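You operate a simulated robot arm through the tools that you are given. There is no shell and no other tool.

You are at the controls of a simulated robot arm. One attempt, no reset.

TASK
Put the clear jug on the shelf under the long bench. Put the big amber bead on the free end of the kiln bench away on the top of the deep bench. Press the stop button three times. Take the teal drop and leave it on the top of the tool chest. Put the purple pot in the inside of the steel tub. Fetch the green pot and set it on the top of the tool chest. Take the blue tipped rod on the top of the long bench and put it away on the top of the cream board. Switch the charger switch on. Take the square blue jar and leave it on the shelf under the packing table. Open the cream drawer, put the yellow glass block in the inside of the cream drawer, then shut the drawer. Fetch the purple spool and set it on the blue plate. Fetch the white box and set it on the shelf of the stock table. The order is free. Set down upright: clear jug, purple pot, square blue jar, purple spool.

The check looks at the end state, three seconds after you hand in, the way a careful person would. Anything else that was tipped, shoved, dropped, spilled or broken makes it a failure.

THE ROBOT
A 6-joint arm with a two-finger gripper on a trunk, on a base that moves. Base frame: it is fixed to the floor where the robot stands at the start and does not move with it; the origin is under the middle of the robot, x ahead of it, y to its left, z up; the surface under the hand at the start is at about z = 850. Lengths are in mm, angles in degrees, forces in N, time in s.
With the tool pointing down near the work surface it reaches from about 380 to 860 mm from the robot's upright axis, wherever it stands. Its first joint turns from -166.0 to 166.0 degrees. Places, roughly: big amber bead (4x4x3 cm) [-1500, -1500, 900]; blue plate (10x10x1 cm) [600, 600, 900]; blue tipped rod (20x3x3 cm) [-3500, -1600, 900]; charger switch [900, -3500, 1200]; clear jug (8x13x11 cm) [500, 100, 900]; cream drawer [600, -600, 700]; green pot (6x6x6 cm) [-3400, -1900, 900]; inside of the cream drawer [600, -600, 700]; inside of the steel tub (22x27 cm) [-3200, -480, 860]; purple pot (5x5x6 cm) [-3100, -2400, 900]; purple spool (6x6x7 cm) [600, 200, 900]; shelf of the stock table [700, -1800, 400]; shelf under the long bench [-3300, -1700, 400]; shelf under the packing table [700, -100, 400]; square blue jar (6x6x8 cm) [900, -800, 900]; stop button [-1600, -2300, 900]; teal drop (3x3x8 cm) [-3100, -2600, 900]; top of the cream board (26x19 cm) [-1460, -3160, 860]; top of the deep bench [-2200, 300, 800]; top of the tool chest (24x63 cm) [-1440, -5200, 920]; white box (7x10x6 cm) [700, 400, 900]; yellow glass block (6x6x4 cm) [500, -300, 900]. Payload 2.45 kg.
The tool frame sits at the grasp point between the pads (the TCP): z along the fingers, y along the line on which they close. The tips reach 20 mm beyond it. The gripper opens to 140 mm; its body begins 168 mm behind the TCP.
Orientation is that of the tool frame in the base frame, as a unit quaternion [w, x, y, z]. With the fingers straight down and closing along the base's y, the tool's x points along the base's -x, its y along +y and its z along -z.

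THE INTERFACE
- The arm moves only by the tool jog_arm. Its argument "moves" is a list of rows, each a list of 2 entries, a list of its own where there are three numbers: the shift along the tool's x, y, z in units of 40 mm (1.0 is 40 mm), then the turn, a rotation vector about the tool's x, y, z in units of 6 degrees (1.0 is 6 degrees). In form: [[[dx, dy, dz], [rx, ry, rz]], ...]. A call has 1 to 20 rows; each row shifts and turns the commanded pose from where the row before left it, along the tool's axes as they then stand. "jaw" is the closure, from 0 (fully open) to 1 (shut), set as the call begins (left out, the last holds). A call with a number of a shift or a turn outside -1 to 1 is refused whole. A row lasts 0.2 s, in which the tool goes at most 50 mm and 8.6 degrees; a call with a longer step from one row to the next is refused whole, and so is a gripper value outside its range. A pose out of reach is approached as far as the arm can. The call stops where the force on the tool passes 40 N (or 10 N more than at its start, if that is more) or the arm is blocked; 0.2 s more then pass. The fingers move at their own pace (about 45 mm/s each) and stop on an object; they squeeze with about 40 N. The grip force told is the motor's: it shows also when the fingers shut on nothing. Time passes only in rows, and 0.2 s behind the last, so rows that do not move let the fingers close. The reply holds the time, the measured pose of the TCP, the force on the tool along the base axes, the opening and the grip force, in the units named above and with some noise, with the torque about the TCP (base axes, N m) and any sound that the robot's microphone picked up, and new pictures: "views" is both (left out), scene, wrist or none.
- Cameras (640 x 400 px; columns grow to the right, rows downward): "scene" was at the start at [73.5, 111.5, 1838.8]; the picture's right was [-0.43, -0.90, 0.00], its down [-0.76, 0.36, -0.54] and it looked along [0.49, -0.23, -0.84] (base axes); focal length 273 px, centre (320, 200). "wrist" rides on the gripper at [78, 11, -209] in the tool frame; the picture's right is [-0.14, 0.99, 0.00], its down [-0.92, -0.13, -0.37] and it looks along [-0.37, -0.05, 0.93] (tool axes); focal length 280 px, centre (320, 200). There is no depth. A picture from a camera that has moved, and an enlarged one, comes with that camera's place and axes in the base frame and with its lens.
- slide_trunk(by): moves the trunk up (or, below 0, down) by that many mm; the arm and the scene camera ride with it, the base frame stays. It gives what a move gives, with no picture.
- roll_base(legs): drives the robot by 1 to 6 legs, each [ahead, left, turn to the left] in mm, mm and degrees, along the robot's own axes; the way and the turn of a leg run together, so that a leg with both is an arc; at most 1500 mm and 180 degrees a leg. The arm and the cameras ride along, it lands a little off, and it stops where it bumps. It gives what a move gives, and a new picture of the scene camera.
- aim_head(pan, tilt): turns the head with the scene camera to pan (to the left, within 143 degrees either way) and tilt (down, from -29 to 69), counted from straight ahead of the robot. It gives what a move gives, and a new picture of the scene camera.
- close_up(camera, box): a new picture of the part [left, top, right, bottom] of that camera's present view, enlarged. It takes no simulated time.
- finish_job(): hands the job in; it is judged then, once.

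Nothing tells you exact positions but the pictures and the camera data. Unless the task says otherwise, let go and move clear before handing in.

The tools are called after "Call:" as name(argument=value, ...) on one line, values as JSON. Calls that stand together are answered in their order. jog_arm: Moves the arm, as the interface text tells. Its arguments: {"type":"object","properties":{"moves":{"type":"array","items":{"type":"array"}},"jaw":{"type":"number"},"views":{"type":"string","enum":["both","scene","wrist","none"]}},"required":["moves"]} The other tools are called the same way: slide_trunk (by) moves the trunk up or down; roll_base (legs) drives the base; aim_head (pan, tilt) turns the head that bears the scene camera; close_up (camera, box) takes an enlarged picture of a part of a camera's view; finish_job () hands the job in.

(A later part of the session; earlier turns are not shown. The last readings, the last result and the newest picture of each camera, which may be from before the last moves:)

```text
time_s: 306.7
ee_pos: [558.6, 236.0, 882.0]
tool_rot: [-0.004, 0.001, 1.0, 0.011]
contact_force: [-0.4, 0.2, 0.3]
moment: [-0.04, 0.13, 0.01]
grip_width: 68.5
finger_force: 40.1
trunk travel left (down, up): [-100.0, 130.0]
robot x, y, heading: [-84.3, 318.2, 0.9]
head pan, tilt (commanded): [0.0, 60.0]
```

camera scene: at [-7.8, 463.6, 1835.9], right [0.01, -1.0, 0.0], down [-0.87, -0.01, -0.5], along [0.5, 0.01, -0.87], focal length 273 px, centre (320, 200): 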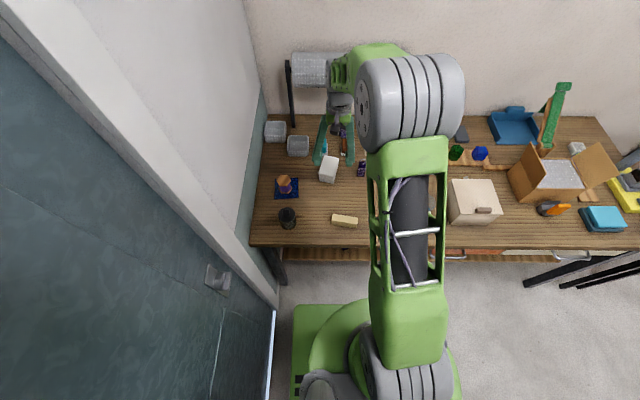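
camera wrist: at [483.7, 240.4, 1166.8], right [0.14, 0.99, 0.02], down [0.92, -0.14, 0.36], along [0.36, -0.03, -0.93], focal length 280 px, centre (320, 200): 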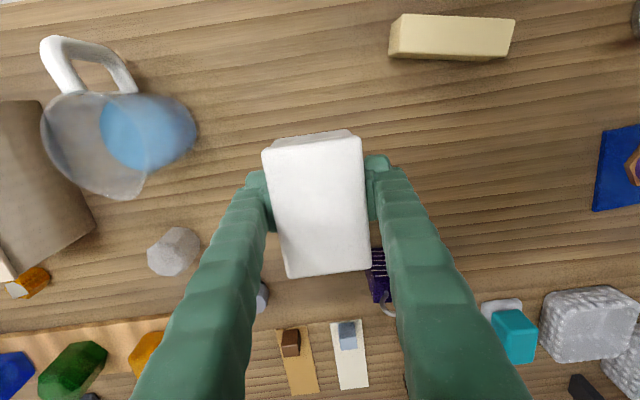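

Call:
jog_arm(moves=[[[0, 0, 0], [0, 0, 0]], [[0, 0, 0], [0, 0, 0]], [[0, 0, 0], [0, 0, 0]], [[0, 0, -0.5], [0, 0, 0]], [[0, 0, -1], [0, 0, 0]], [[0, 0, -1], [0, 0, 0]], [[0, 0, -1], [0, 0, 0]], [[0, 0, -1], [0, 0, 0]], [[0, 0, 0], [0, 0, 0]]], jaw=0.33, views="none")

Call:
roll_base(legs=[[-150, 50, 0]])

Call:
jog_arm(moves=[[[0, -1, 0], [0, 0, 0]], [[0, -1, 0], [0, 0, 0]], [[0, 0, 0], [0, -1, 0]], [[0, 0, 0], [0, -1, 0]], [[0, 0, 0], [0, -1, 0]], [[0, 0, 0], [0, -1, 0]], [[0, 0, 0], [0, -1, 0]], [[0, 0, 0], [0, -1, 0]], [[0, 0, 0], [0, -1, 0]], [[0, 0, 0], [0, -0.5, 0]], [[0, 0, 0], [0, 0, 0]]], views="wrist")

```text
time_s: 308.7
ee_pos: [561.5, 233.1, 1061.8]
tool_rot: [-0.005, 0.001, 1.0, 0.011]
contact_force: [0.8, -0.1, 0.4]
moment: [-0.02, 0.0, 0.01]
grip_width: 93.7
finger_force: 0.0
trunk travel left (down, up): [-100.0, 130.0]
robot x, y, heading: [-83.6, 323.9, 0.3]
head pan, tilt (commanded): [0.0, 60.0]
```

```text
time_s: 310.1
ee_pos: [412.2, 280.4, 1061.4]
tool_rot: [-0.005, 0.001, 1.0, 0.011]
contact_force: [-0.8, 0.0, -0.4]
moment: [-0.01, -0.07, 0.02]
grip_width: 93.7
finger_force: 0.0
trunk travel left (down, up): [-100.0, 130.0]
robot x, y, heading: [-233.4, 368.9, 0.7]
head pan, tilt (commanded): [0.0, 60.0]
camera scene: at [-157.9, 512.2, 1835.9], right [0.01, -1.0, 0.0], down [-0.87, -0.01, -0.5], along [0.5, 0.0, -0.87], focal length 273 px, centre (320, 200)
```

scene: 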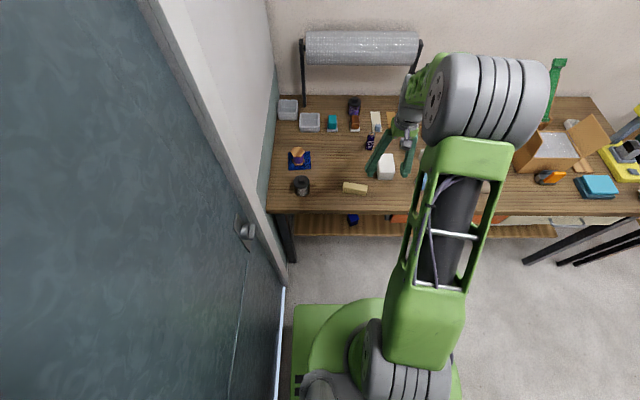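

```text
time_s: 312.5
ee_pos: [412.6, 199.4, 1059.4]
tool_rot: [0.379, 0.005, 0.925, 0.011]
contact_force: [0.7, -0.3, 0.0]
moment: [0.0, -0.05, -0.03]
grip_width: 93.7
finger_force: 0.0
trunk travel left (down, up): [-100.0, 130.0]
robot x, y, heading: [-231.1, 367.0, 0.6]
head pan, tilt (commanded): [0.0, 60.0]
camera wrist: at [211.4, 209.0, 1153.7], right [0.1, 0.99, 0.12], down [0.4, -0.15, 0.91], along [0.91, -0.04, -0.41], focal length 280 px, centre (320, 200)
```

wrist: 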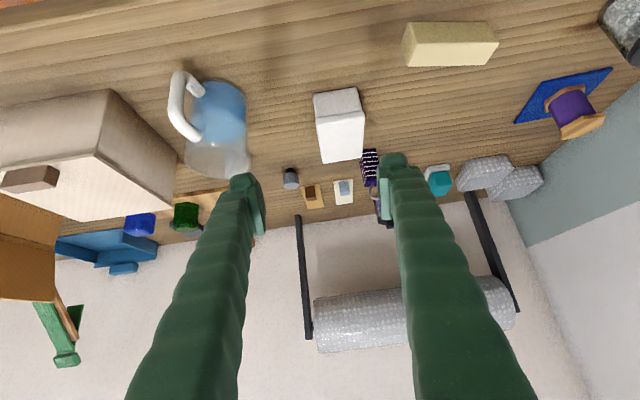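

Good: tilt achieved without flags. Align and approach the white box along the tool axis.

Call:
jog_arm(moves=[[[0.58, 0.81, 0], [0, 0, 0]], [[0, 0, 0.8], [0, 0, 0]], [[0, 0, 0.8], [0, 0, 0]], [[0, 0, 0.8], [0, 0, 0]], [[0, 0, 0.8], [0, 0, 0]], [[0, 0, 0], [0, 0, 0]]], views="wrist")

```text
time_s: 313.9
ee_pos: [487.7, 236.4, 953.5]
tool_rot: [0.379, 0.005, 0.925, 0.011]
contact_force: [-0.9, 0.5, 0.5]
moment: [-0.03, 0.03, 0.02]
grip_width: 93.8
finger_force: 0.2
trunk travel left (down, up): [-100.0, 130.0]
robot x, y, heading: [-232.2, 370.1, 0.7]
head pan, tilt (commanded): [0.0, 60.0]
camera wrist: at [284.9, 244.2, 1049.0], right [0.1, 0.99, 0.12], down [0.4, -0.15, 0.9], along [0.91, -0.04, -0.41], focal length 280 px, centre (320, 200)
```

wrist: 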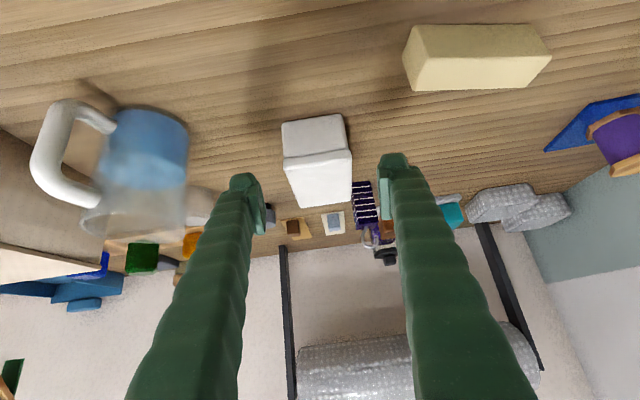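

Call:
jog_arm(moves=[[[0, 0, 0.8], [0, 0, 0]], [[0, 0, 0.8], [0, 0, 0]], [[0, 0, 0.6], [0, 0, 0]], [[0.02, 0, 0.34], [0, 0, 0]], [[0, 0, 0], [0, 0, 0]]], views="none")

Call:
jog_arm(moves=[[[0, 0, 0], [0, 0, 0]], [[0, 0, 0], [0, 0, 0]], [[0, 0, 0], [0, 0, 0]], [[0, 0, 0], [0, 0, 0]]], jaw=1, views="wrist")

```text
time_s: 315.1
ee_pos: [556.6, 236.7, 877.9]
tool_rot: [0.377, 0.005, 0.926, 0.011]
contact_force: [-0.3, -0.4, 0.6]
moment: [0.01, 0.0, 0.01]
grip_width: 93.8
finger_force: 0.0
trunk travel left (down, up): [-100.0, 130.0]
robot x, y, heading: [-232.5, 370.3, 0.4]
head pan, tilt (commanded): [0.0, 60.0]
```

```text
time_s: 316.1
ee_pos: [557.3, 238.3, 879.4]
tool_rot: [0.379, 0.006, 0.925, 0.01]
contact_force: [-0.9, -0.3, 0.0]
moment: [-0.12, 0.02, 0.05]
grip_width: 68.3
finger_force: 40.3
trunk travel left (down, up): [-100.0, 130.0]
robot x, y, heading: [-233.0, 371.3, 0.8]
head pan, tilt (commanded): [0.0, 60.0]
camera wrist: at [355.8, 245.5, 973.7], right [0.1, 0.99, 0.12], down [0.4, -0.15, 0.9], along [0.91, -0.04, -0.41], focal length 280 px, centre (320, 200)
```

wrist: 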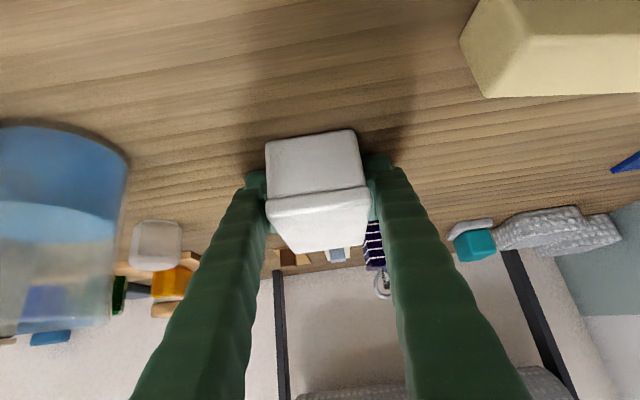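

Gripped at 68 mm. Lifting, backing off and driving toward the stock table.

Call:
jog_arm(moves=[[[-0.3, 0, -0.3], [0, 0, 0]], [[-0.4, 0, -0.4], [0, 0, 0]], [[-0.6, 0, -0.6], [0, 0, 0]], [[-0.6, 0, -0.6], [0, 0, 0]], [[-0.6, 0, -0.6], [0, 0, 0]], [[0, 0, 0], [0, 0, 0]]], views="none")

Call:
roll_base(legs=[[-210, -60, 0], [-60, -940, 0], [0, -1050, 0]])

Call:
aim_head(pan=-5, tilt=48)

```text
time_s: 317.5
ee_pos: [558.3, 232.8, 1019.8]
tool_rot: [0.378, 0.006, 0.926, 0.01]
contact_force: [0.3, -1.0, -1.4]
moment: [0.01, 0.01, 0.01]
grip_width: 68.4
finger_force: 40.1
trunk travel left (down, up): [-100.0, 130.0]
robot x, y, heading: [-232.8, 369.1, 0.6]
head pan, tilt (commanded): [0.0, 60.0]
```

```text
time_s: 336.5
ee_pos: [327.9, -1815.7, 1020.3]
tool_rot: [0.378, 0.002, 0.926, 0.011]
contact_force: [-0.6, -0.7, -1.9]
moment: [0.01, 0.01, -0.03]
grip_width: 68.1
finger_force: 40.1
trunk travel left (down, up): [-100.0, 130.0]
robot x, y, heading: [-462.2, -1683.0, 0.8]
head pan, tilt (commanded): [0.0, 60.0]
camera scene: at [-389.3, -1542.1, 1835.9], right [0.02, -1.0, 0.0], down [-0.87, -0.02, -0.5], along [0.5, 0.01, -0.87], focal length 273 px, centre (320, 200)
```

scene: 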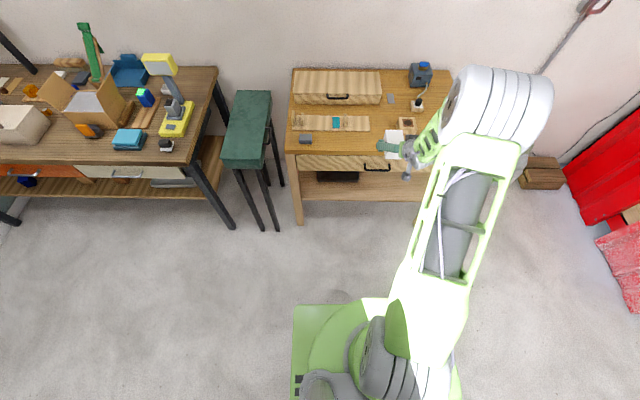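

```text
time_s: 337.2
ee_pos: [326.6, -1815.1, 1018.7]
tool_rot: [0.379, 0.001, 0.925, 0.012]
contact_force: [0.6, 0.1, -1.9]
moment: [0.0, 0.02, 0.03]
grip_width: 68.3
finger_force: 40.0
trunk travel left (down, up): [-100.0, 130.0]
robot x, y, heading: [-462.4, -1683.3, 1.0]
head pan, tilt (commanded): [-5.0, 48.0]
camera scene: at [-377.3, -1548.6, 1851.1], right [-0.07, -1.0, 0.0], down [-0.74, 0.05, -0.67], along [0.67, -0.05, -0.74], focal length 273 px, centre (320, 200)
```

scene: 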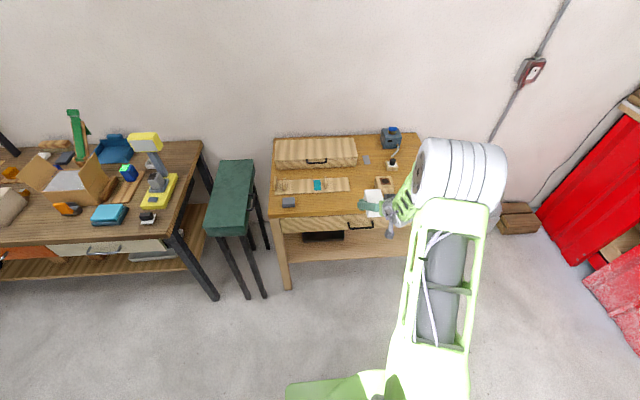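

I see the stock table: shelf at about z≈355 with a black tray at y≈−1540…−1680; the drawer's underside is at z≈640. I'll place the box on the free part at about [580, −1850]. Lower the trunk and the arm in front of the table.

Call:
slide_trunk(by=-100)

Call:
jog_arm(moves=[[[0.6, 0, 0.6], [0, 0, 0]], [[0.66, 0, 0.67], [0, 0, 0]], [[0.66, 0, 0.67], [0, 0, 0]], [[0.66, 0, 0.67], [0, 0, 0]], [[0.66, 0, 0.67], [0, 0, 0]], [[0.66, 0, 0.67], [0, 0, 0]], [[0.66, 0, 0.67], [0, 0, 0]], [[0.66, 0, 0.67], [0, 0, 0]], [[0.66, 0, 0.67], [0, 0, 0]], [[0.66, 0, 0.67], [0, 0, 0]], [[0.66, 0, 0.67], [0, 0, 0]], [[0, 0, 0], [0, 0, 0]]], views="wrist")

```text
time_s: 338.6
ee_pos: [327.5, -1813.8, 919.7]
tool_rot: [0.378, 0.002, 0.926, 0.012]
contact_force: [-0.3, 0.3, -1.6]
moment: [0.01, 0.02, -0.02]
grip_width: 68.2
finger_force: 40.1
trunk travel left (down, up): [0.0, 230.0]
robot x, y, heading: [-466.3, -1682.6, 0.9]
head pan, tilt (commanded): [-5.0, 48.0]
```

```text
time_s: 341.2
ee_pos: [328.4, -1807.2, 508.1]
tool_rot: [0.378, 0.001, 0.926, 0.015]
contact_force: [0.3, 0.4, -1.9]
moment: [0.01, 0.0, -0.02]
grip_width: 68.1
finger_force: 40.2
trunk travel left (down, up): [0.0, 230.0]
robot x, y, heading: [-463.2, -1684.3, 1.0]
head pan, tilt (commanded): [-5.0, 48.0]
camera wrist: at [126.9, -1800.3, 603.8], right [0.09, 0.99, 0.13], down [0.4, -0.15, 0.9], along [0.91, -0.03, -0.41], focal length 280 px, centre (320, 200)
```

wrist: 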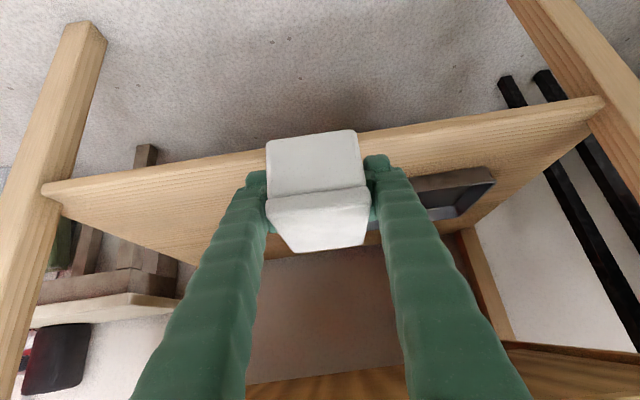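

Clear view of the shelf: free space left of centre. Lower a bit more, then drive in.

Call:
jog_arm(moves=[[[0.66, 0, 0.67], [0, 0, 0]], [[0.66, 0, 0.67], [0, 0, 0]], [[0, 0, 0], [0, 0, 0]]], views="none")

Call:
roll_base(legs=[[0, -50, -1], [240, 0, 0]])

Call:
jog_arm(moves=[[[0, 0, 0], [0, 0, 0]]], views="wrist")

```text
time_s: 342.0
ee_pos: [327.5, -1803.2, 433.9]
tool_rot: [0.378, 0.001, 0.926, 0.012]
contact_force: [-1.0, 0.0, -3.1]
moment: [0.0, -0.03, 0.03]
grip_width: 68.2
finger_force: 40.1
trunk travel left (down, up): [0.0, 230.0]
robot x, y, heading: [-461.5, -1682.7, 1.1]
head pan, tilt (commanded): [-5.0, 48.0]
```

```text
time_s: 344.4
ee_pos: [559.8, -1869.2, 433.3]
tool_rot: [0.377, 0.01, 0.926, 0.008]
contact_force: [0.1, 0.3, -2.0]
moment: [0.01, 0.01, -0.01]
grip_width: 68.3
finger_force: 39.8
trunk travel left (down, up): [0.0, 230.0]
robot x, y, heading: [-226.6, -1734.7, 0.1]
head pan, tilt (commanded): [-5.0, 48.0]
camera scene: at [-138.8, -1600.8, 1751.1], right [-0.09, -1.0, 0.0], down [-0.74, 0.07, -0.67], along [0.67, -0.06, -0.74], focal length 273 px, centre (320, 200)
```

scene: 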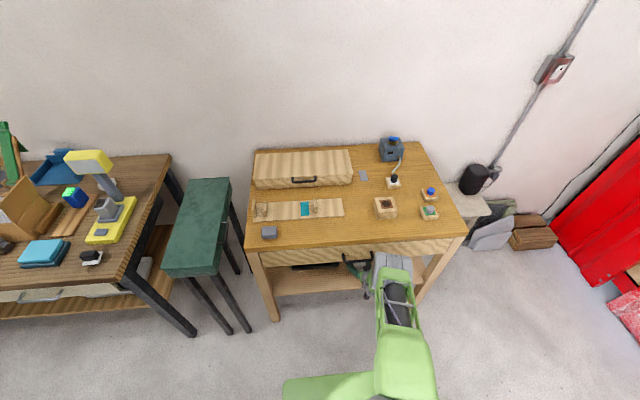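

```text
time_s: 344.9
ee_pos: [561.3, -1869.1, 434.2]
tool_rot: [0.378, 0.01, 0.926, 0.009]
contact_force: [-0.4, -0.2, -2.8]
moment: [0.0, 0.01, 0.01]
grip_width: 68.3
finger_force: 40.0
trunk travel left (down, up): [0.0, 230.0]
robot x, y, heading: [-227.1, -1736.2, -0.1]
head pan, tilt (commanded): [-5.0, 48.0]
camera wrist: at [358.7, -1858.3, 528.2], right [0.11, 0.99, 0.12], down [0.4, -0.15, 0.9], along [0.91, -0.05, -0.41], focal length 280 px, centre (320, 200)
```

wrist: 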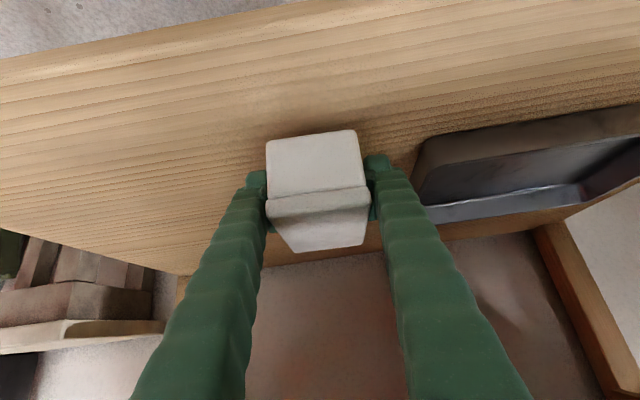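

Over the shelf, clear of the black tray. Lowering gently to contact.

Call:
jog_arm(moves=[[[0.25, 0, 0.25], [0, 0, 0]], [[0.2, 0, 0.2], [0, 0, 0]], [[0.15, 0, 0.15], [0, 0, 0]], [[0, 0, 0], [0, 0, 0]]], views="none")

Call:
jog_arm(moves=[[[0.08, 0, 0.08], [0, 0, 0]], [[0.08, 0, 0.08], [0, 0, 0]], [[0, 0, 0], [0, 0, 0]]], views="none")

Call:
jog_arm(moves=[[[0.07, 0, 0.07], [0, 0, 0]], [[0, 0, 0], [0, 0, 0]]], views="none")

```text
time_s: 345.7
ee_pos: [567.9, -1869.5, 408.1]
tool_rot: [0.386, 0.009, 0.922, 0.008]
contact_force: [0.3, -0.3, 10.9]
moment: [-0.15, 0.61, 0.01]
grip_width: 68.1
finger_force: 39.7
trunk travel left (down, up): [0.0, 230.0]
robot x, y, heading: [-229.5, -1737.6, 0.1]
head pan, tilt (commanded): [-5.0, 48.0]
stopped in row 4: the force on the tool passed its limit at 44 N (the readings are from after the stop); the commanded pose is now the measured one
```

```text
time_s: 346.1
ee_pos: [570.2, -1871.0, 408.1]
tool_rot: [0.389, 0.009, 0.921, 0.007]
contact_force: [2.3, -0.3, 9.1]
moment: [-0.11, 0.45, 0.05]
grip_width: 68.3
finger_force: 40.0
trunk travel left (down, up): [0.0, 230.0]
robot x, y, heading: [-225.5, -1734.8, 0.1]
head pan, tilt (commanded): [-5.0, 48.0]
stopped in row 2: the force on the tool passed its limit at 44 N (the readings are from after the stop); the commanded pose is now the measured one
```

```text
time_s: 346.5
ee_pos: [575.9, -1870.8, 408.5]
tool_rot: [0.393, 0.008, 0.92, 0.008]
contact_force: [2.8, -0.7, 7.6]
moment: [-0.01, 0.37, 0.04]
grip_width: 68.6
finger_force: 39.6
trunk travel left (down, up): [0.0, 230.0]
robot x, y, heading: [-230.4, -1733.4, -0.1]
head pan, tilt (commanded): [-5.0, 48.0]
stopped in row 2: the force on the tool passed its limit at 41 N (the readings are from after the stop); the commanded pose is now the measured one
```

Contact came earlier than expected (shelf z≈380); the box is resting on the shelf. Releasing and withdrawing.

Call:
jog_arm(moves=[[[0, 0, 0], [0, 0, 0]], [[0, 0, 0], [0, 0, 0]], [[0, 0, 0], [0, 0, 0]]], jaw=0.35, views="wrist")

Call:
jog_arm(moves=[[[0, 0, -0.3], [0, 0, 0]], [[0, 0, -0.7], [0, 0, 0]], [[0, 0, -0.7], [0, 0, 0]], [[0, 0, 0], [0, 0, 0]]], views="wrist")

```text
time_s: 347.3
ee_pos: [572.6, -1870.2, 405.0]
tool_rot: [0.391, 0.008, 0.92, 0.008]
contact_force: [-1.0, -0.1, -0.2]
moment: [-0.01, 0.0, 0.0]
grip_width: 91.0
finger_force: 0.1
trunk travel left (down, up): [0.0, 230.0]
robot x, y, heading: [-226.2, -1734.4, 0.2]
head pan, tilt (commanded): [-5.0, 48.0]
camera wrist: at [368.3, -1860.5, 495.3], right [0.1, 0.99, 0.12], down [0.37, -0.15, 0.91], along [0.92, -0.05, -0.39], focal length 280 px, centre (320, 200)
```

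wrist: 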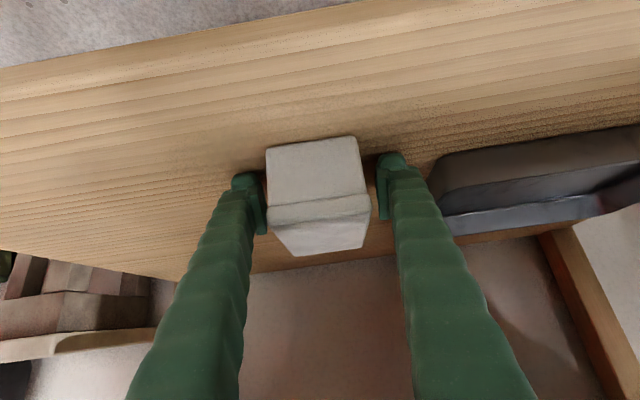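

```text
time_s: 348.3
ee_pos: [531.7, -1876.0, 448.9]
tool_rot: [0.389, 0.009, 0.921, 0.018]
contact_force: [-0.3, 0.0, 0.2]
moment: [0.02, 0.02, 0.01]
grip_width: 91.1
finger_force: 0.1
out of reach, approached as far as the arm can: row 3
trunk travel left (down, up): [0.0, 230.0]
robot x, y, heading: [-228.1, -1734.2, 0.1]
head pan, tilt (commanded): [-5.0, 48.0]
camera wrist: at [328.0, -1869.4, 538.9], right [0.1, 0.99, 0.14], down [0.38, -0.17, 0.91], along [0.92, -0.04, -0.39], focal length 280 px, centre (320, 200)
```

wrist: 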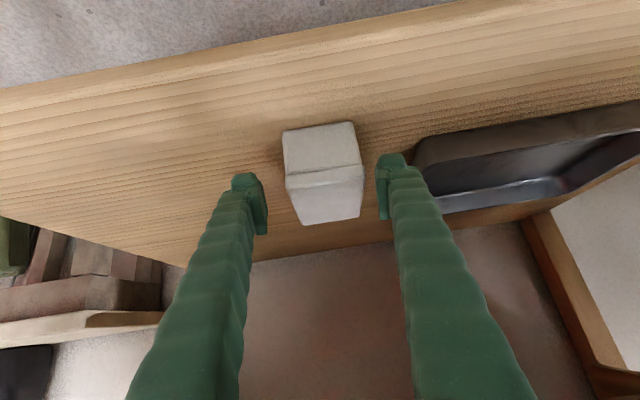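

The white box is on the stock-table shelf. Backing out with the base, then raising the arm and trunk.

Call:
roll_base(legs=[[-330, 0, 0]])

Call:
slide_trunk(by=100)

Call:
jog_arm(moves=[[[-0.75, 0, 0.4], [0, 0, 0]], [[-0.75, 0, 0.2], [0, 0, 0]], [[-0.8, 0, 0], [0, 0, 0]], [[-0.6, 0, -0.6], [0, 0, 0]], [[-0.6, 0, -0.6], [0, 0, 0]], [[-0.6, 0, -0.6], [0, 0, 0]], [[-0.6, 0, -0.6], [0, 0, 0]], [[-0.6, 0, -0.6], [0, 0, 0]], [[-0.6, 0, -0.6], [0, 0, 0]], [[-0.6, 0, -0.6], [0, 0, 0]], [[0, 0, 0], [0, 0, 0]]], views="none")

```text
time_s: 350.4
ee_pos: [209.2, -1880.4, 448.6]
tool_rot: [0.389, 0.013, 0.921, 0.016]
contact_force: [0.1, 0.4, 0.4]
moment: [-0.01, -0.03, 0.03]
grip_width: 91.2
finger_force: 0.0
trunk travel left (down, up): [0.0, 230.0]
robot x, y, heading: [-551.9, -1733.6, -0.5]
head pan, tilt (commanded): [-5.0, 48.0]
camera scene: at [-461.6, -1600.0, 1751.2], right [-0.09, -1.0, 0.0], down [-0.74, 0.07, -0.67], along [0.67, -0.06, -0.74], focal length 273 px, centre (320, 200)
```

scene: 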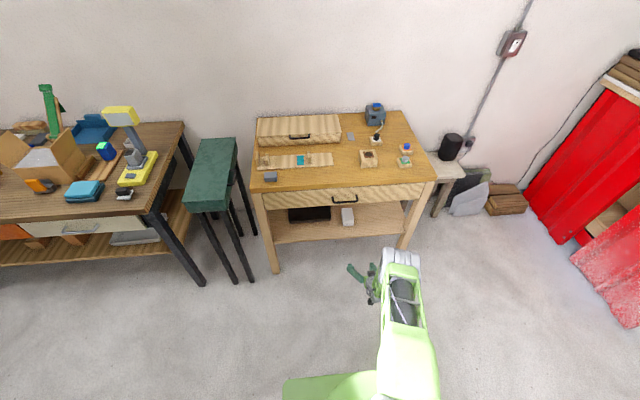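

```text
time_s: 351.8
ee_pos: [208.5, -1880.3, 546.6]
tool_rot: [0.388, 0.013, 0.921, 0.015]
contact_force: [0.0, 0.2, -0.3]
moment: [0.03, 0.03, -0.04]
grip_width: 91.1
finger_force: 0.1
trunk travel left (down, up): [-100.0, 130.0]
robot x, y, heading: [-552.0, -1734.0, -0.7]
head pan, tilt (commanded): [-5.0, 48.0]
```

```text
time_s: 354.2
ee_pos: [286.5, -1894.2, 835.4]
tool_rot: [0.387, 0.013, 0.922, 0.015]
contact_force: [-0.2, 1.2, -0.2]
moment: [-0.02, 0.0, -0.01]
grip_width: 91.3
finger_force: 0.0
trunk travel left (down, up): [-100.0, 130.0]
robot x, y, heading: [-551.7, -1733.7, -0.4]
head pan, tilt (commanded): [-5.0, 48.0]
```

The white box is visible on the stock shelf. Next the charger switch near [900, −3500, 1200]. I'll look that way.

Call:
aim_head(pan=-55, tilt=22)

Call:
close_up(camera="scene", box=[180, 100, 480, 290])

```text
time_s: 355.4
ee_pos: [287.2, -1892.9, 834.4]
tool_rot: [0.388, 0.012, 0.921, 0.017]
contact_force: [0.8, 0.0, 0.2]
moment: [0.0, 0.01, 0.0]
grip_width: 91.1
finger_force: 0.0
trunk travel left (down, up): [-100.0, 130.0]
robot x, y, heading: [-552.4, -1734.8, -0.3]
head pan, tilt (commanded): [-55.0, 22.0]
camera scene: at [-487.3, -1669.0, 1890.7], right [-0.82, -0.57, 0.0], down [-0.21, 0.31, -0.93], along [0.53, -0.76, -0.38], focal length 273 px, centre (320, 200)
```

scene: 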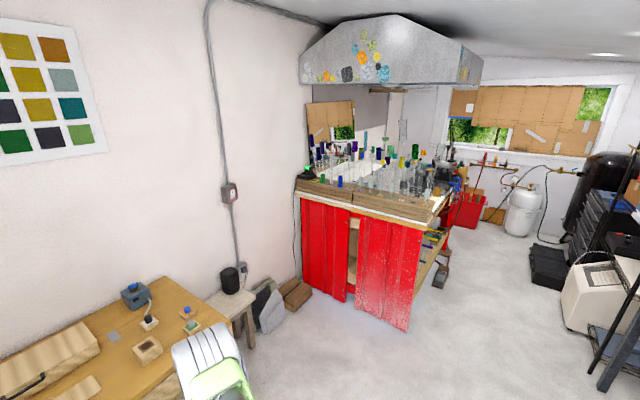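

```text
2.11 times, centred on (330, 195) of scene
camera zoom: at [-487.3, -1669.0, 1890.7], right [-0.82, -0.57, 0.0], down [-0.21, 0.31, -0.93], along [0.53, -0.76, -0.38], focal length 576 px, centre (299, 210)
```

zoom: 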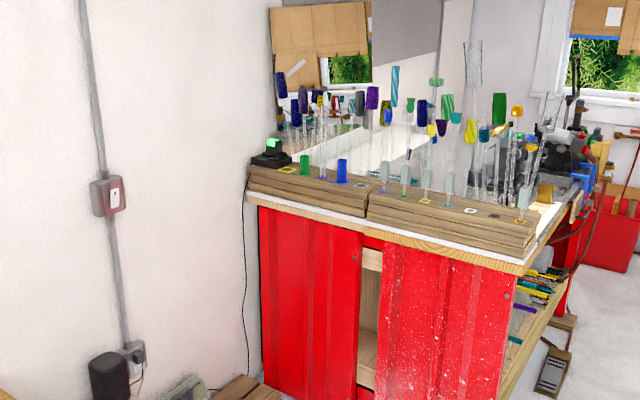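

The charger with a green-lit part sits on the near-left corner of the red cabinet top, ≈[933, −3516, 1200]. I'll bring the arm to a tool-down travel pose, then drive over there.

Call:
jog_arm(moves=[[[-0.1, 0, -0.9], [0, 0, 0]], [[-0.1, 0, -0.9], [0, 0, 0]], [[-0.1, 0, -0.9], [0, 0, 0]], [[-0.1, 0, -0.9], [0, 0, 0]], [[-0.1, 0, -0.9], [0, 0, 0]], [[-0.1, 0, -0.9], [0, 0, 0]], [[0, 0, 0], [0, 1, 0]], [[0, 0, 0], [0, 1, 0]], [[0, 0, 0], [0, 1, 0]], [[0, 0, 0], [0, 1, 0]], [[0, 0, 0], [0, 1, 0]], [[0, 0, 0], [0, 1, 0]], [[0, 0, 0], [0, 1, 0]], [[0, 0, 0], [0, 0.6, 0]], [[0, 0, -1], [0, 0, 0]], [[0, 0, -1], [0, 0, 0]], [[0, 0, -1], [0, 0, 0]], [[0, 0, -1], [0, 0, 0]], [[0, 0, 0], [0, 0, 0]]], views="none")

Call:
roll_base(legs=[[0, 0, -90], [1150, 0, 0]])

Call:
aim_head(pan=45, tilt=25)

```text
time_s: 359.4
ee_pos: [139.9, -1899.9, 1161.5]
tool_rot: [0.033, 0.001, 0.999, 0.029]
contact_force: [0.0, -0.4, 0.3]
moment: [0.0, 0.01, 0.02]
grip_width: 90.9
finger_force: 0.0
out of reach, approached as far as the arm can: row 10
trunk travel left (down, up): [-100.0, 130.0]
robot x, y, heading: [-553.3, -1731.2, -0.7]
head pan, tilt (commanded): [-55.0, 22.0]
```

```text
time_s: 369.1
ee_pos: [-740.0, -3572.4, 1161.1]
tool_rot: [0.044, 0.709, 0.704, -0.002]
contact_force: [-0.2, -0.2, 0.1]
moment: [0.04, 0.03, 0.01]
grip_width: 91.1
finger_force: 0.1
trunk travel left (down, up): [-100.0, 130.0]
robot x, y, heading: [-570.1, -2883.6, -90.7]
head pan, tilt (commanded): [-55.0, 22.0]
camera scene: at [-506.4, -2944.6, 1890.7], right [-0.56, 0.83, 0.0], down [0.31, 0.21, -0.93], along [-0.77, -0.52, -0.37], focal length 273 px, centre (320, 200)
```

scene: 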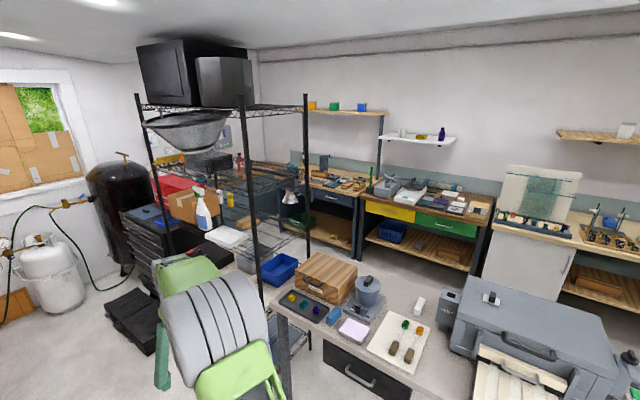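

```text
time_s: 370.8
ee_pos: [-739.8, -3572.4, 1161.2]
tool_rot: [0.044, 0.709, 0.704, -0.002]
contact_force: [-0.5, 0.6, 1.2]
moment: [-0.01, 0.0, 0.01]
grip_width: 90.9
finger_force: 0.1
trunk travel left (down, up): [-100.0, 130.0]
robot x, y, heading: [-572.5, -2881.3, -90.8]
head pan, tilt (commanded): [45.0, 25.0]
camera scene: at [-365.4, -2957.9, 1885.9], right [-0.72, -0.7, 0.0], down [-0.29, 0.3, -0.91], along [0.63, -0.65, -0.42], focal length 273 px, centre (320, 200)
```

scene: 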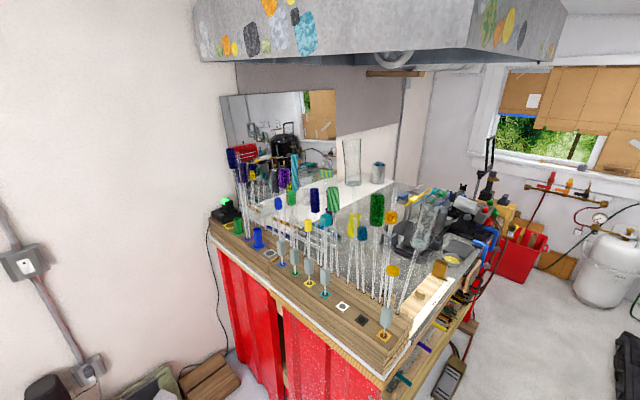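

Call:
close_up(camera="scene", box=[190, 180, 270, 250])

```text
5.71 times, centred on (230, 215) of scene
camera zoom: at [-365.4, -2957.9, 1885.9], right [-0.72, -0.7, 0.0], down [-0.29, 0.3, -0.91], along [0.63, -0.65, -0.42], focal length 1562 px, centre (834, 114)
```

zoom: 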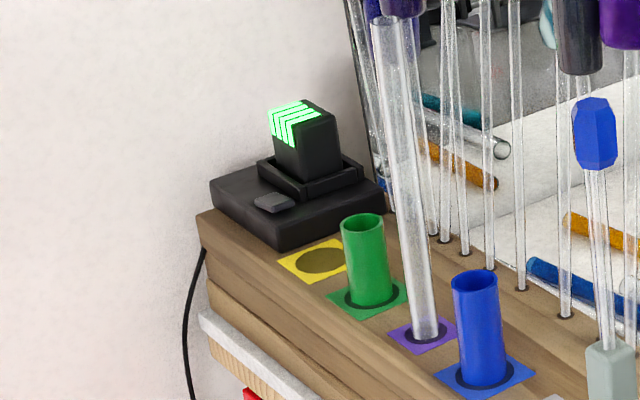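

The charger has a grey rocker pad on its front corner at roughly [880, −3510, 1210]; glass rods stand right next to it, so I'll approach carefully. Drive back a bit first, then left, keeping the arm away from the glass.

Call:
roll_base(legs=[[-240, 0, 0.8], [0, 850, 0]])

Call:
aim_head(pan=35, tilt=35)

Call:
close_up(camera="scene", box=[120, 130, 380, 300])

```text
time_s: 380.0
ee_pos: [123.7, -3333.9, 1161.8]
tool_rot: [0.044, 0.703, 0.71, -0.001]
contact_force: [0.6, 0.5, -0.1]
moment: [0.0, 0.03, 0.0]
grip_width: 91.0
finger_force: 0.1
trunk travel left (down, up): [-100.0, 130.0]
robot x, y, heading: [277.3, -2639.4, -89.6]
head pan, tilt (commanded): [45.0, 25.0]
camera scene: at [486.2, -2713.6, 1885.9], right [-0.7, -0.71, 0.0], down [-0.3, 0.3, -0.91], along [0.64, -0.64, -0.42], focal length 273 px, centre (320, 200)
```

scene: 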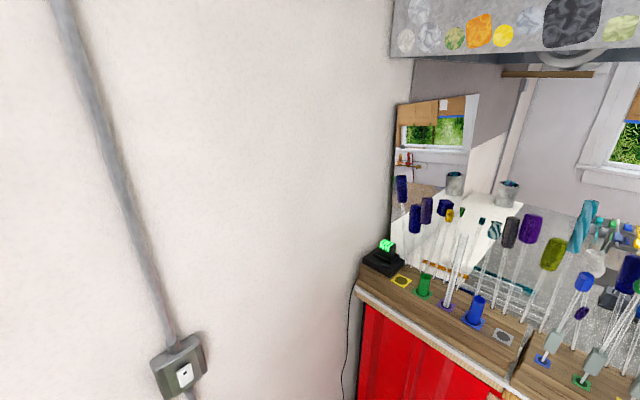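

```text
time_s: 380.7
ee_pos: [123.1, -3334.5, 1161.6]
tool_rot: [0.044, 0.703, 0.71, -0.001]
contact_force: [0.1, 0.1, 0.1]
moment: [0.01, 0.02, -0.01]
grip_width: 91.0
finger_force: 0.0
trunk travel left (down, up): [-100.0, 130.0]
robot x, y, heading: [281.2, -2638.1, -89.8]
head pan, tilt (commanded): [35.0, 35.0]
camera scene: at [471.5, -2720.6, 1870.2], right [-0.82, -0.58, 0.0], down [-0.33, 0.47, -0.82], along [0.47, -0.67, -0.57], focal length 273 px, centre (320, 200)
```

scene: 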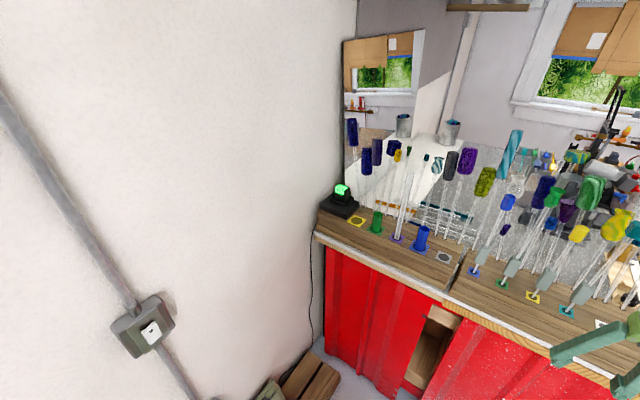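

```text
2.35 times, centred on (250, 215) of scene
camera zoom: at [471.5, -2720.6, 1870.2], right [-0.82, -0.58, 0.0], down [-0.33, 0.47, -0.82], along [0.47, -0.67, -0.57], focal length 643 px, centre (485, 165)
```

zoom: 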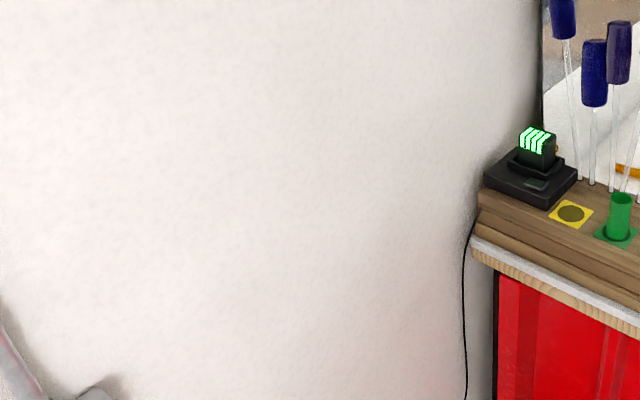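

Triangulated: the switch pad is at about [924, −3529, 1187], battery cradle ~50 mm behind it, glass rods to the right (x<870). I'll swing the arm left and up over open floor first.

Call:
jog_arm(moves=[[[0.22, 0.97, -0.18], [0, 0, 0]], [[0.22, 0.97, -0.18], [0, 0, 0]], [[0.22, 0.97, -0.18], [0, 0, 0]], [[0.22, 0.97, -0.18], [0, 0, 0]], [[0.22, 0.97, -0.18], [0, 0, 0]], [[0.22, 0.97, -0.18], [0, 0, 0]], [[0.22, 0.97, -0.18], [0, 0, 0]], [[0.22, 0.97, -0.18], [0, 0, 0]], [[0.22, 0.97, -0.18], [0, 0, 0]], [[0.22, 0.97, -0.18], [0, 0, 0]], [[0.22, 0.97, -0.18], [0, 0, 0]], [[0.22, 0.97, -0.18], [0, 0, 0]], [[0.22, 0.97, -0.18], [0, 0, 0]], [[0.22, 0.97, -0.18], [0, 0, 0]], [[0.22, 0.97, -0.18], [0, 0, 0]], [[0.22, 0.97, -0.18], [0, 0, 0]], [[0.22, 0.97, -0.18], [0, 0, 0]], [[0.22, 0.97, -0.18], [0, 0, 0]], [[0.22, 0.97, -0.18], [0, 0, 0]], [[0, 0, 0], [0, 0, 0]]], jaw=1, views="none")

Call:
jog_arm(moves=[[[0, 0, 0], [0, 0, -1]], [[0, 0, 0], [0, 0, -1]], [[0, 0, 0], [0, 0, -1]], [[0, 0, 0], [0, 0, -1]], [[0, 0, 0], [0, 0, -1]], [[0, 0, 0], [0, 0, -1]], [[0, 0, 0], [0, 0, -1]], [[0, 0, 0], [0, 0, -1]], [[0, 0, 0], [0, 0, -1]], [[0, 0, 0], [0, 0, -1]], [[0, 0, 0], [0, 0, -1]], [[0, 0, 0], [0, 0, -1]], [[0, 0, 0], [0, 0, -1]], [[0, 0, 0], [0, 0, -1]], [[0, 0, 0], [0, 0, -1]], [[0, 0, 0], [0, 0, 0]]], views="scene")

```text
time_s: 384.9
ee_pos: [849.2, -3148.9, 1331.1]
tool_rot: [0.044, 0.702, 0.711, -0.002]
contact_force: [-0.4, 0.2, -0.1]
moment: [0.01, 0.0, 0.03]
grip_width: 0.0
finger_force: 29.0
trunk travel left (down, up): [-100.0, 130.0]
robot x, y, heading: [278.2, -2639.7, -89.9]
head pan, tilt (commanded): [35.0, 35.0]
```

```text
time_s: 388.3
ee_pos: [848.5, -3149.4, 1328.9]
tool_rot: [0.03, -0.006, 0.999, -0.032]
contact_force: [-0.8, -0.4, -0.5]
moment: [0.02, 0.01, -0.01]
grip_width: 0.1
finger_force: 29.4
trunk travel left (down, up): [-100.0, 130.0]
robot x, y, heading: [278.8, -2642.3, -89.6]
head pan, tilt (commanded): [35.0, 35.0]
camera scene: at [471.4, -2720.7, 1870.2], right [-0.82, -0.58, 0.0], down [-0.33, 0.47, -0.82], along [0.47, -0.67, -0.57], focal length 273 px, centre (320, 200)
```

scene: 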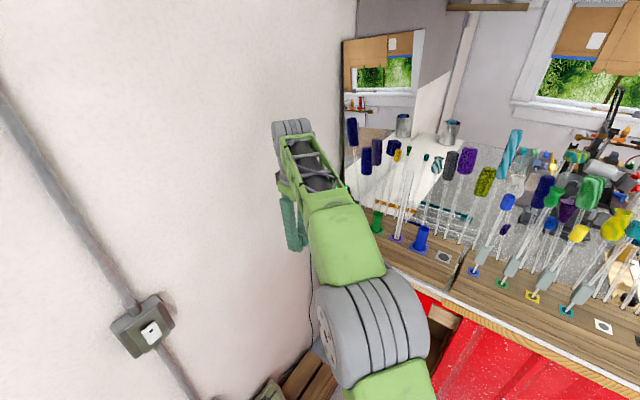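

Now tilt the tool 30° toward the cabinet (−y), then drive slowly closer.

Call:
jog_arm(moves=[[[0, 0, 0], [0.9, 0.12, 0]], [[0, 0, 0], [0.9, 0.12, 0]], [[0, 0, 0], [0.9, 0.12, 0]], [[0, 0, 0], [0.9, 0.12, 0]], [[0, 0, 0], [0.9, 0.12, 0]], [[0, 0, 0], [0, 0, 0]]], views="none")

Call:
roll_base(legs=[[0, 72, 0], [290, 0, 0]])

Call:
jog_arm(moves=[[[0, 0, 0], [0, 0, 0]]], views="both")

```text
time_s: 389.7
ee_pos: [849.3, -3148.3, 1329.8]
tool_rot: [-0.001, 0.003, 0.964, -0.265]
contact_force: [1.0, 0.5, 1.1]
moment: [0.0, -0.01, 0.0]
grip_width: 0.1
finger_force: 29.8
trunk travel left (down, up): [-100.0, 130.0]
robot x, y, heading: [276.8, -2641.3, -89.7]
head pan, tilt (commanded): [35.0, 35.0]
```

```text
time_s: 392.6
ee_pos: [922.5, -3443.9, 1330.3]
tool_rot: [-0.002, 0.003, 0.964, -0.265]
contact_force: [-0.2, -0.4, 0.2]
moment: [0.03, -0.01, 0.0]
grip_width: 0.0
finger_force: 29.3
trunk travel left (down, up): [-100.0, 130.0]
robot x, y, heading: [356.0, -2936.7, -89.6]
head pan, tilt (commanded): [35.0, 35.0]
camera scene: at [545.4, -3015.2, 1870.1], right [-0.82, -0.58, 0.0], down [-0.33, 0.47, -0.82], along [0.47, -0.67, -0.57], focal length 273 px, centre (320, 200)
```

scene: 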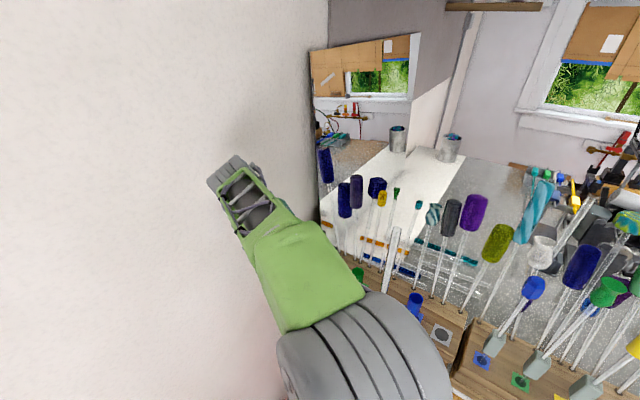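

```text
time_s: 393.1
ee_pos: [922.7, -3443.0, 1329.6]
tool_rot: [-0.002, 0.002, 0.964, -0.265]
contact_force: [-0.9, 0.8, 0.6]
moment: [0.01, 0.03, 0.03]
grip_width: 0.0
finger_force: 29.2
trunk travel left (down, up): [-100.0, 130.0]
robot x, y, heading: [351.5, -2930.6, -89.6]
head pan, tilt (commanded): [35.0, 35.0]
camera scene: at [545.4, -3014.4, 1870.1], right [-0.82, -0.58, 0.0], down [-0.33, 0.47, -0.82], along [0.47, -0.67, -0.57], focal length 273 px, centre (320, 200)
camera wrist: at [846.3, -3327.0, 1504.1], right [0.14, 0.85, -0.51], down [0.92, 0.07, 0.38], along [0.36, -0.52, -0.77], focal length 280 px, centre (320, 200)
```

scene: 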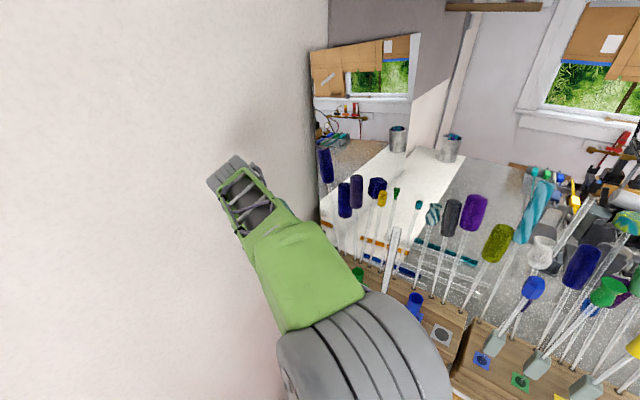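
wrist: 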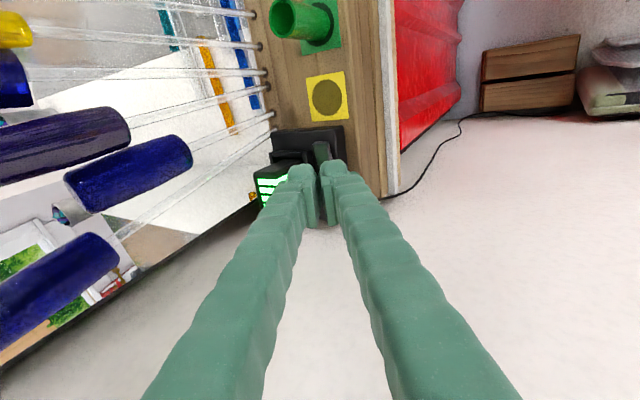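

Call:
close_up(camera="wrist", box=[230, 100, 390, 220])

```text
3.33 times, centred on (310, 160) of wrist
camera zoom: at [846.3, -3327.0, 1504.1], right [0.14, 0.85, -0.51], down [0.92, 0.07, 0.38], along [0.36, -0.52, -0.77], focal length 935 px, centre (353, 333)
```

zoom: 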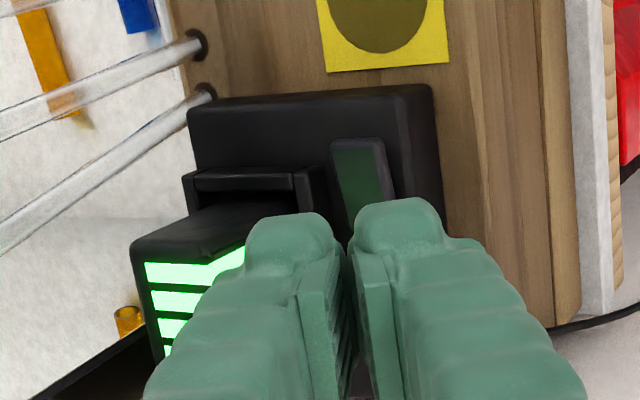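

I see the charger's rocker switch just ahead of the fingertips. Moving the fingers back a little for an unobstructed look.

Call:
jog_arm(moves=[[[0, 0.65, -0.38], [0, 0, 0]], [[0, 0.65, -0.38], [0, 0, 0]], [[0, 0, 0], [0, 0, 0]]], views="none")

Call:
close_up(camera="wrist", box=[200, 90, 340, 200])

```text
time_s: 393.9
ee_pos: [922.6, -3384.9, 1329.9]
tool_rot: [-0.003, 0.002, 0.964, -0.265]
contact_force: [0.3, 0.3, 0.4]
moment: [0.0, 0.05, -0.02]
grip_width: 0.2
finger_force: 28.6
trunk travel left (down, up): [-100.0, 130.0]
robot x, y, heading: [356.8, -2933.9, -89.6]
head pan, tilt (commanded): [35.0, 35.0]
```

```text
3.64 times, centred on (270, 145) of wrist
camera zoom: at [846.5, -3268.3, 1503.9], right [0.14, 0.85, -0.51], down [0.92, 0.07, 0.38], along [0.36, -0.52, -0.77], focal length 1020 px, centre (502, 400)
```

zoom: 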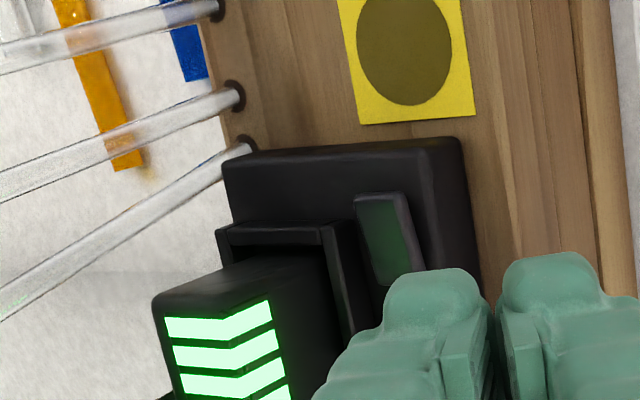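

Call:
close_up(camera="wrist", box=[285, 135, 330, 175])

Call:
aim_head(pan=55, tilt=40)

```text
10.00 times, centred on (308, 155) of wrist
camera zoom: at [846.5, -3268.3, 1503.9], right [0.14, 0.85, -0.51], down [0.92, 0.07, 0.38], along [0.36, -0.52, -0.77], focal length 2804 px, centre (445, 650)
```

zoom: 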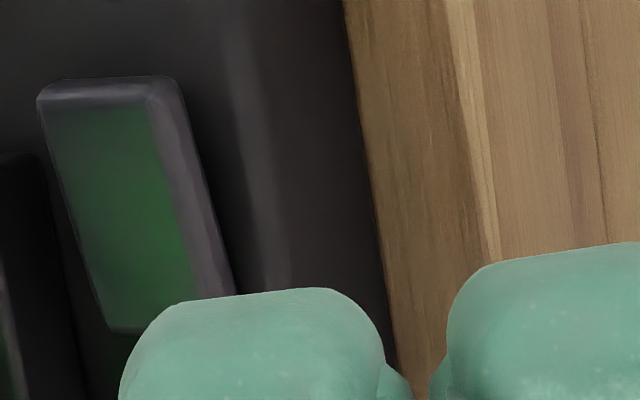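

```text
time_s: 394.7
ee_pos: [923.5, -3384.9, 1329.9]
tool_rot: [-0.001, 0.002, 0.964, -0.265]
contact_force: [-0.1, 0.0, -0.2]
moment: [-0.02, -0.01, 0.0]
grip_width: 0.0
finger_force: 29.6
trunk travel left (down, up): [-100.0, 130.0]
robot x, y, heading: [353.5, -2931.4, -89.6]
head pan, tilt (commanded): [55.0, 40.0]
camera scene: at [564.3, -2990.6, 1862.6], right [-0.57, -0.82, 0.0], down [-0.53, 0.37, -0.77], along [0.63, -0.44, -0.64], focal length 273 px, centre (320, 200)
```

scene: 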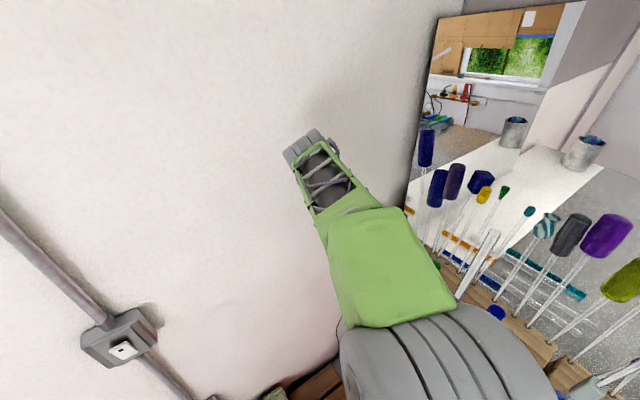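

The rocker pad spans about x 911–945, y −3532…−3513, top z≈1193. I'll bring the right fingertip over its near (−x) end, beside rather than over the battery cradle.

Call:
jog_arm(moves=[[[0.11, -0.54, 0.6], [0, 0, 0]], [[0.11, -0.54, 0.8], [0, 0, 0]], [[0.11, -0.54, 0.9], [0, 0, 0]], [[0.1, -0.54, 0.9], [0, 0, 0]], [[0, 0, 0], [0, 0, 0]]], views="wrist")

Call:
close_up(camera="wrist", box=[240, 110, 400, 230])

```text
time_s: 395.9
ee_pos: [906.2, -3521.9, 1264.6]
tool_rot: [-0.001, 0.002, 0.964, -0.265]
contact_force: [0.1, 0.1, 0.1]
moment: [-0.03, 0.01, -0.01]
grip_width: 0.0
finger_force: 28.8
trunk travel left (down, up): [-100.0, 130.0]
robot x, y, heading: [354.8, -2932.5, -89.4]
head pan, tilt (commanded): [55.0, 40.0]
camera wrist: at [828.1, -3405.1, 1439.0], right [0.14, 0.85, -0.51], down [0.92, 0.07, 0.38], along [0.36, -0.52, -0.77], focal length 280 px, centre (320, 200)
```

wrist: 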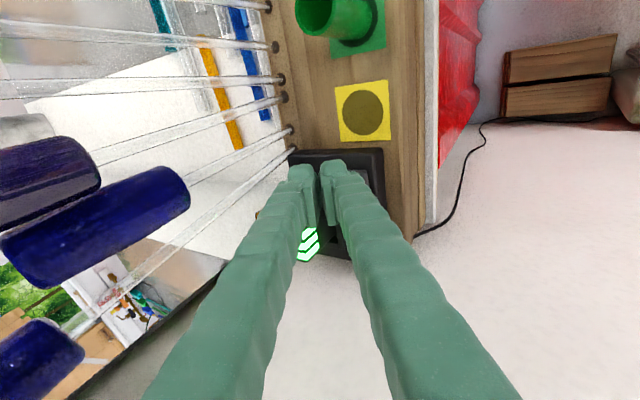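

```text
3.33 times, centred on (320, 170) of wrist
camera zoom: at [828.1, -3405.1, 1439.0], right [0.14, 0.85, -0.51], down [0.92, 0.07, 0.38], along [0.36, -0.52, -0.77], focal length 935 px, centre (320, 300)
```

zoom: 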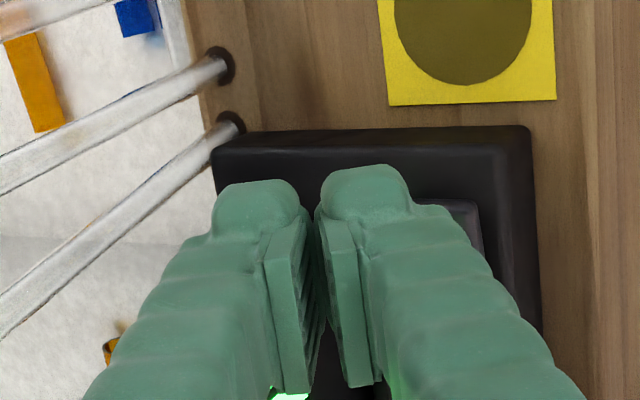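

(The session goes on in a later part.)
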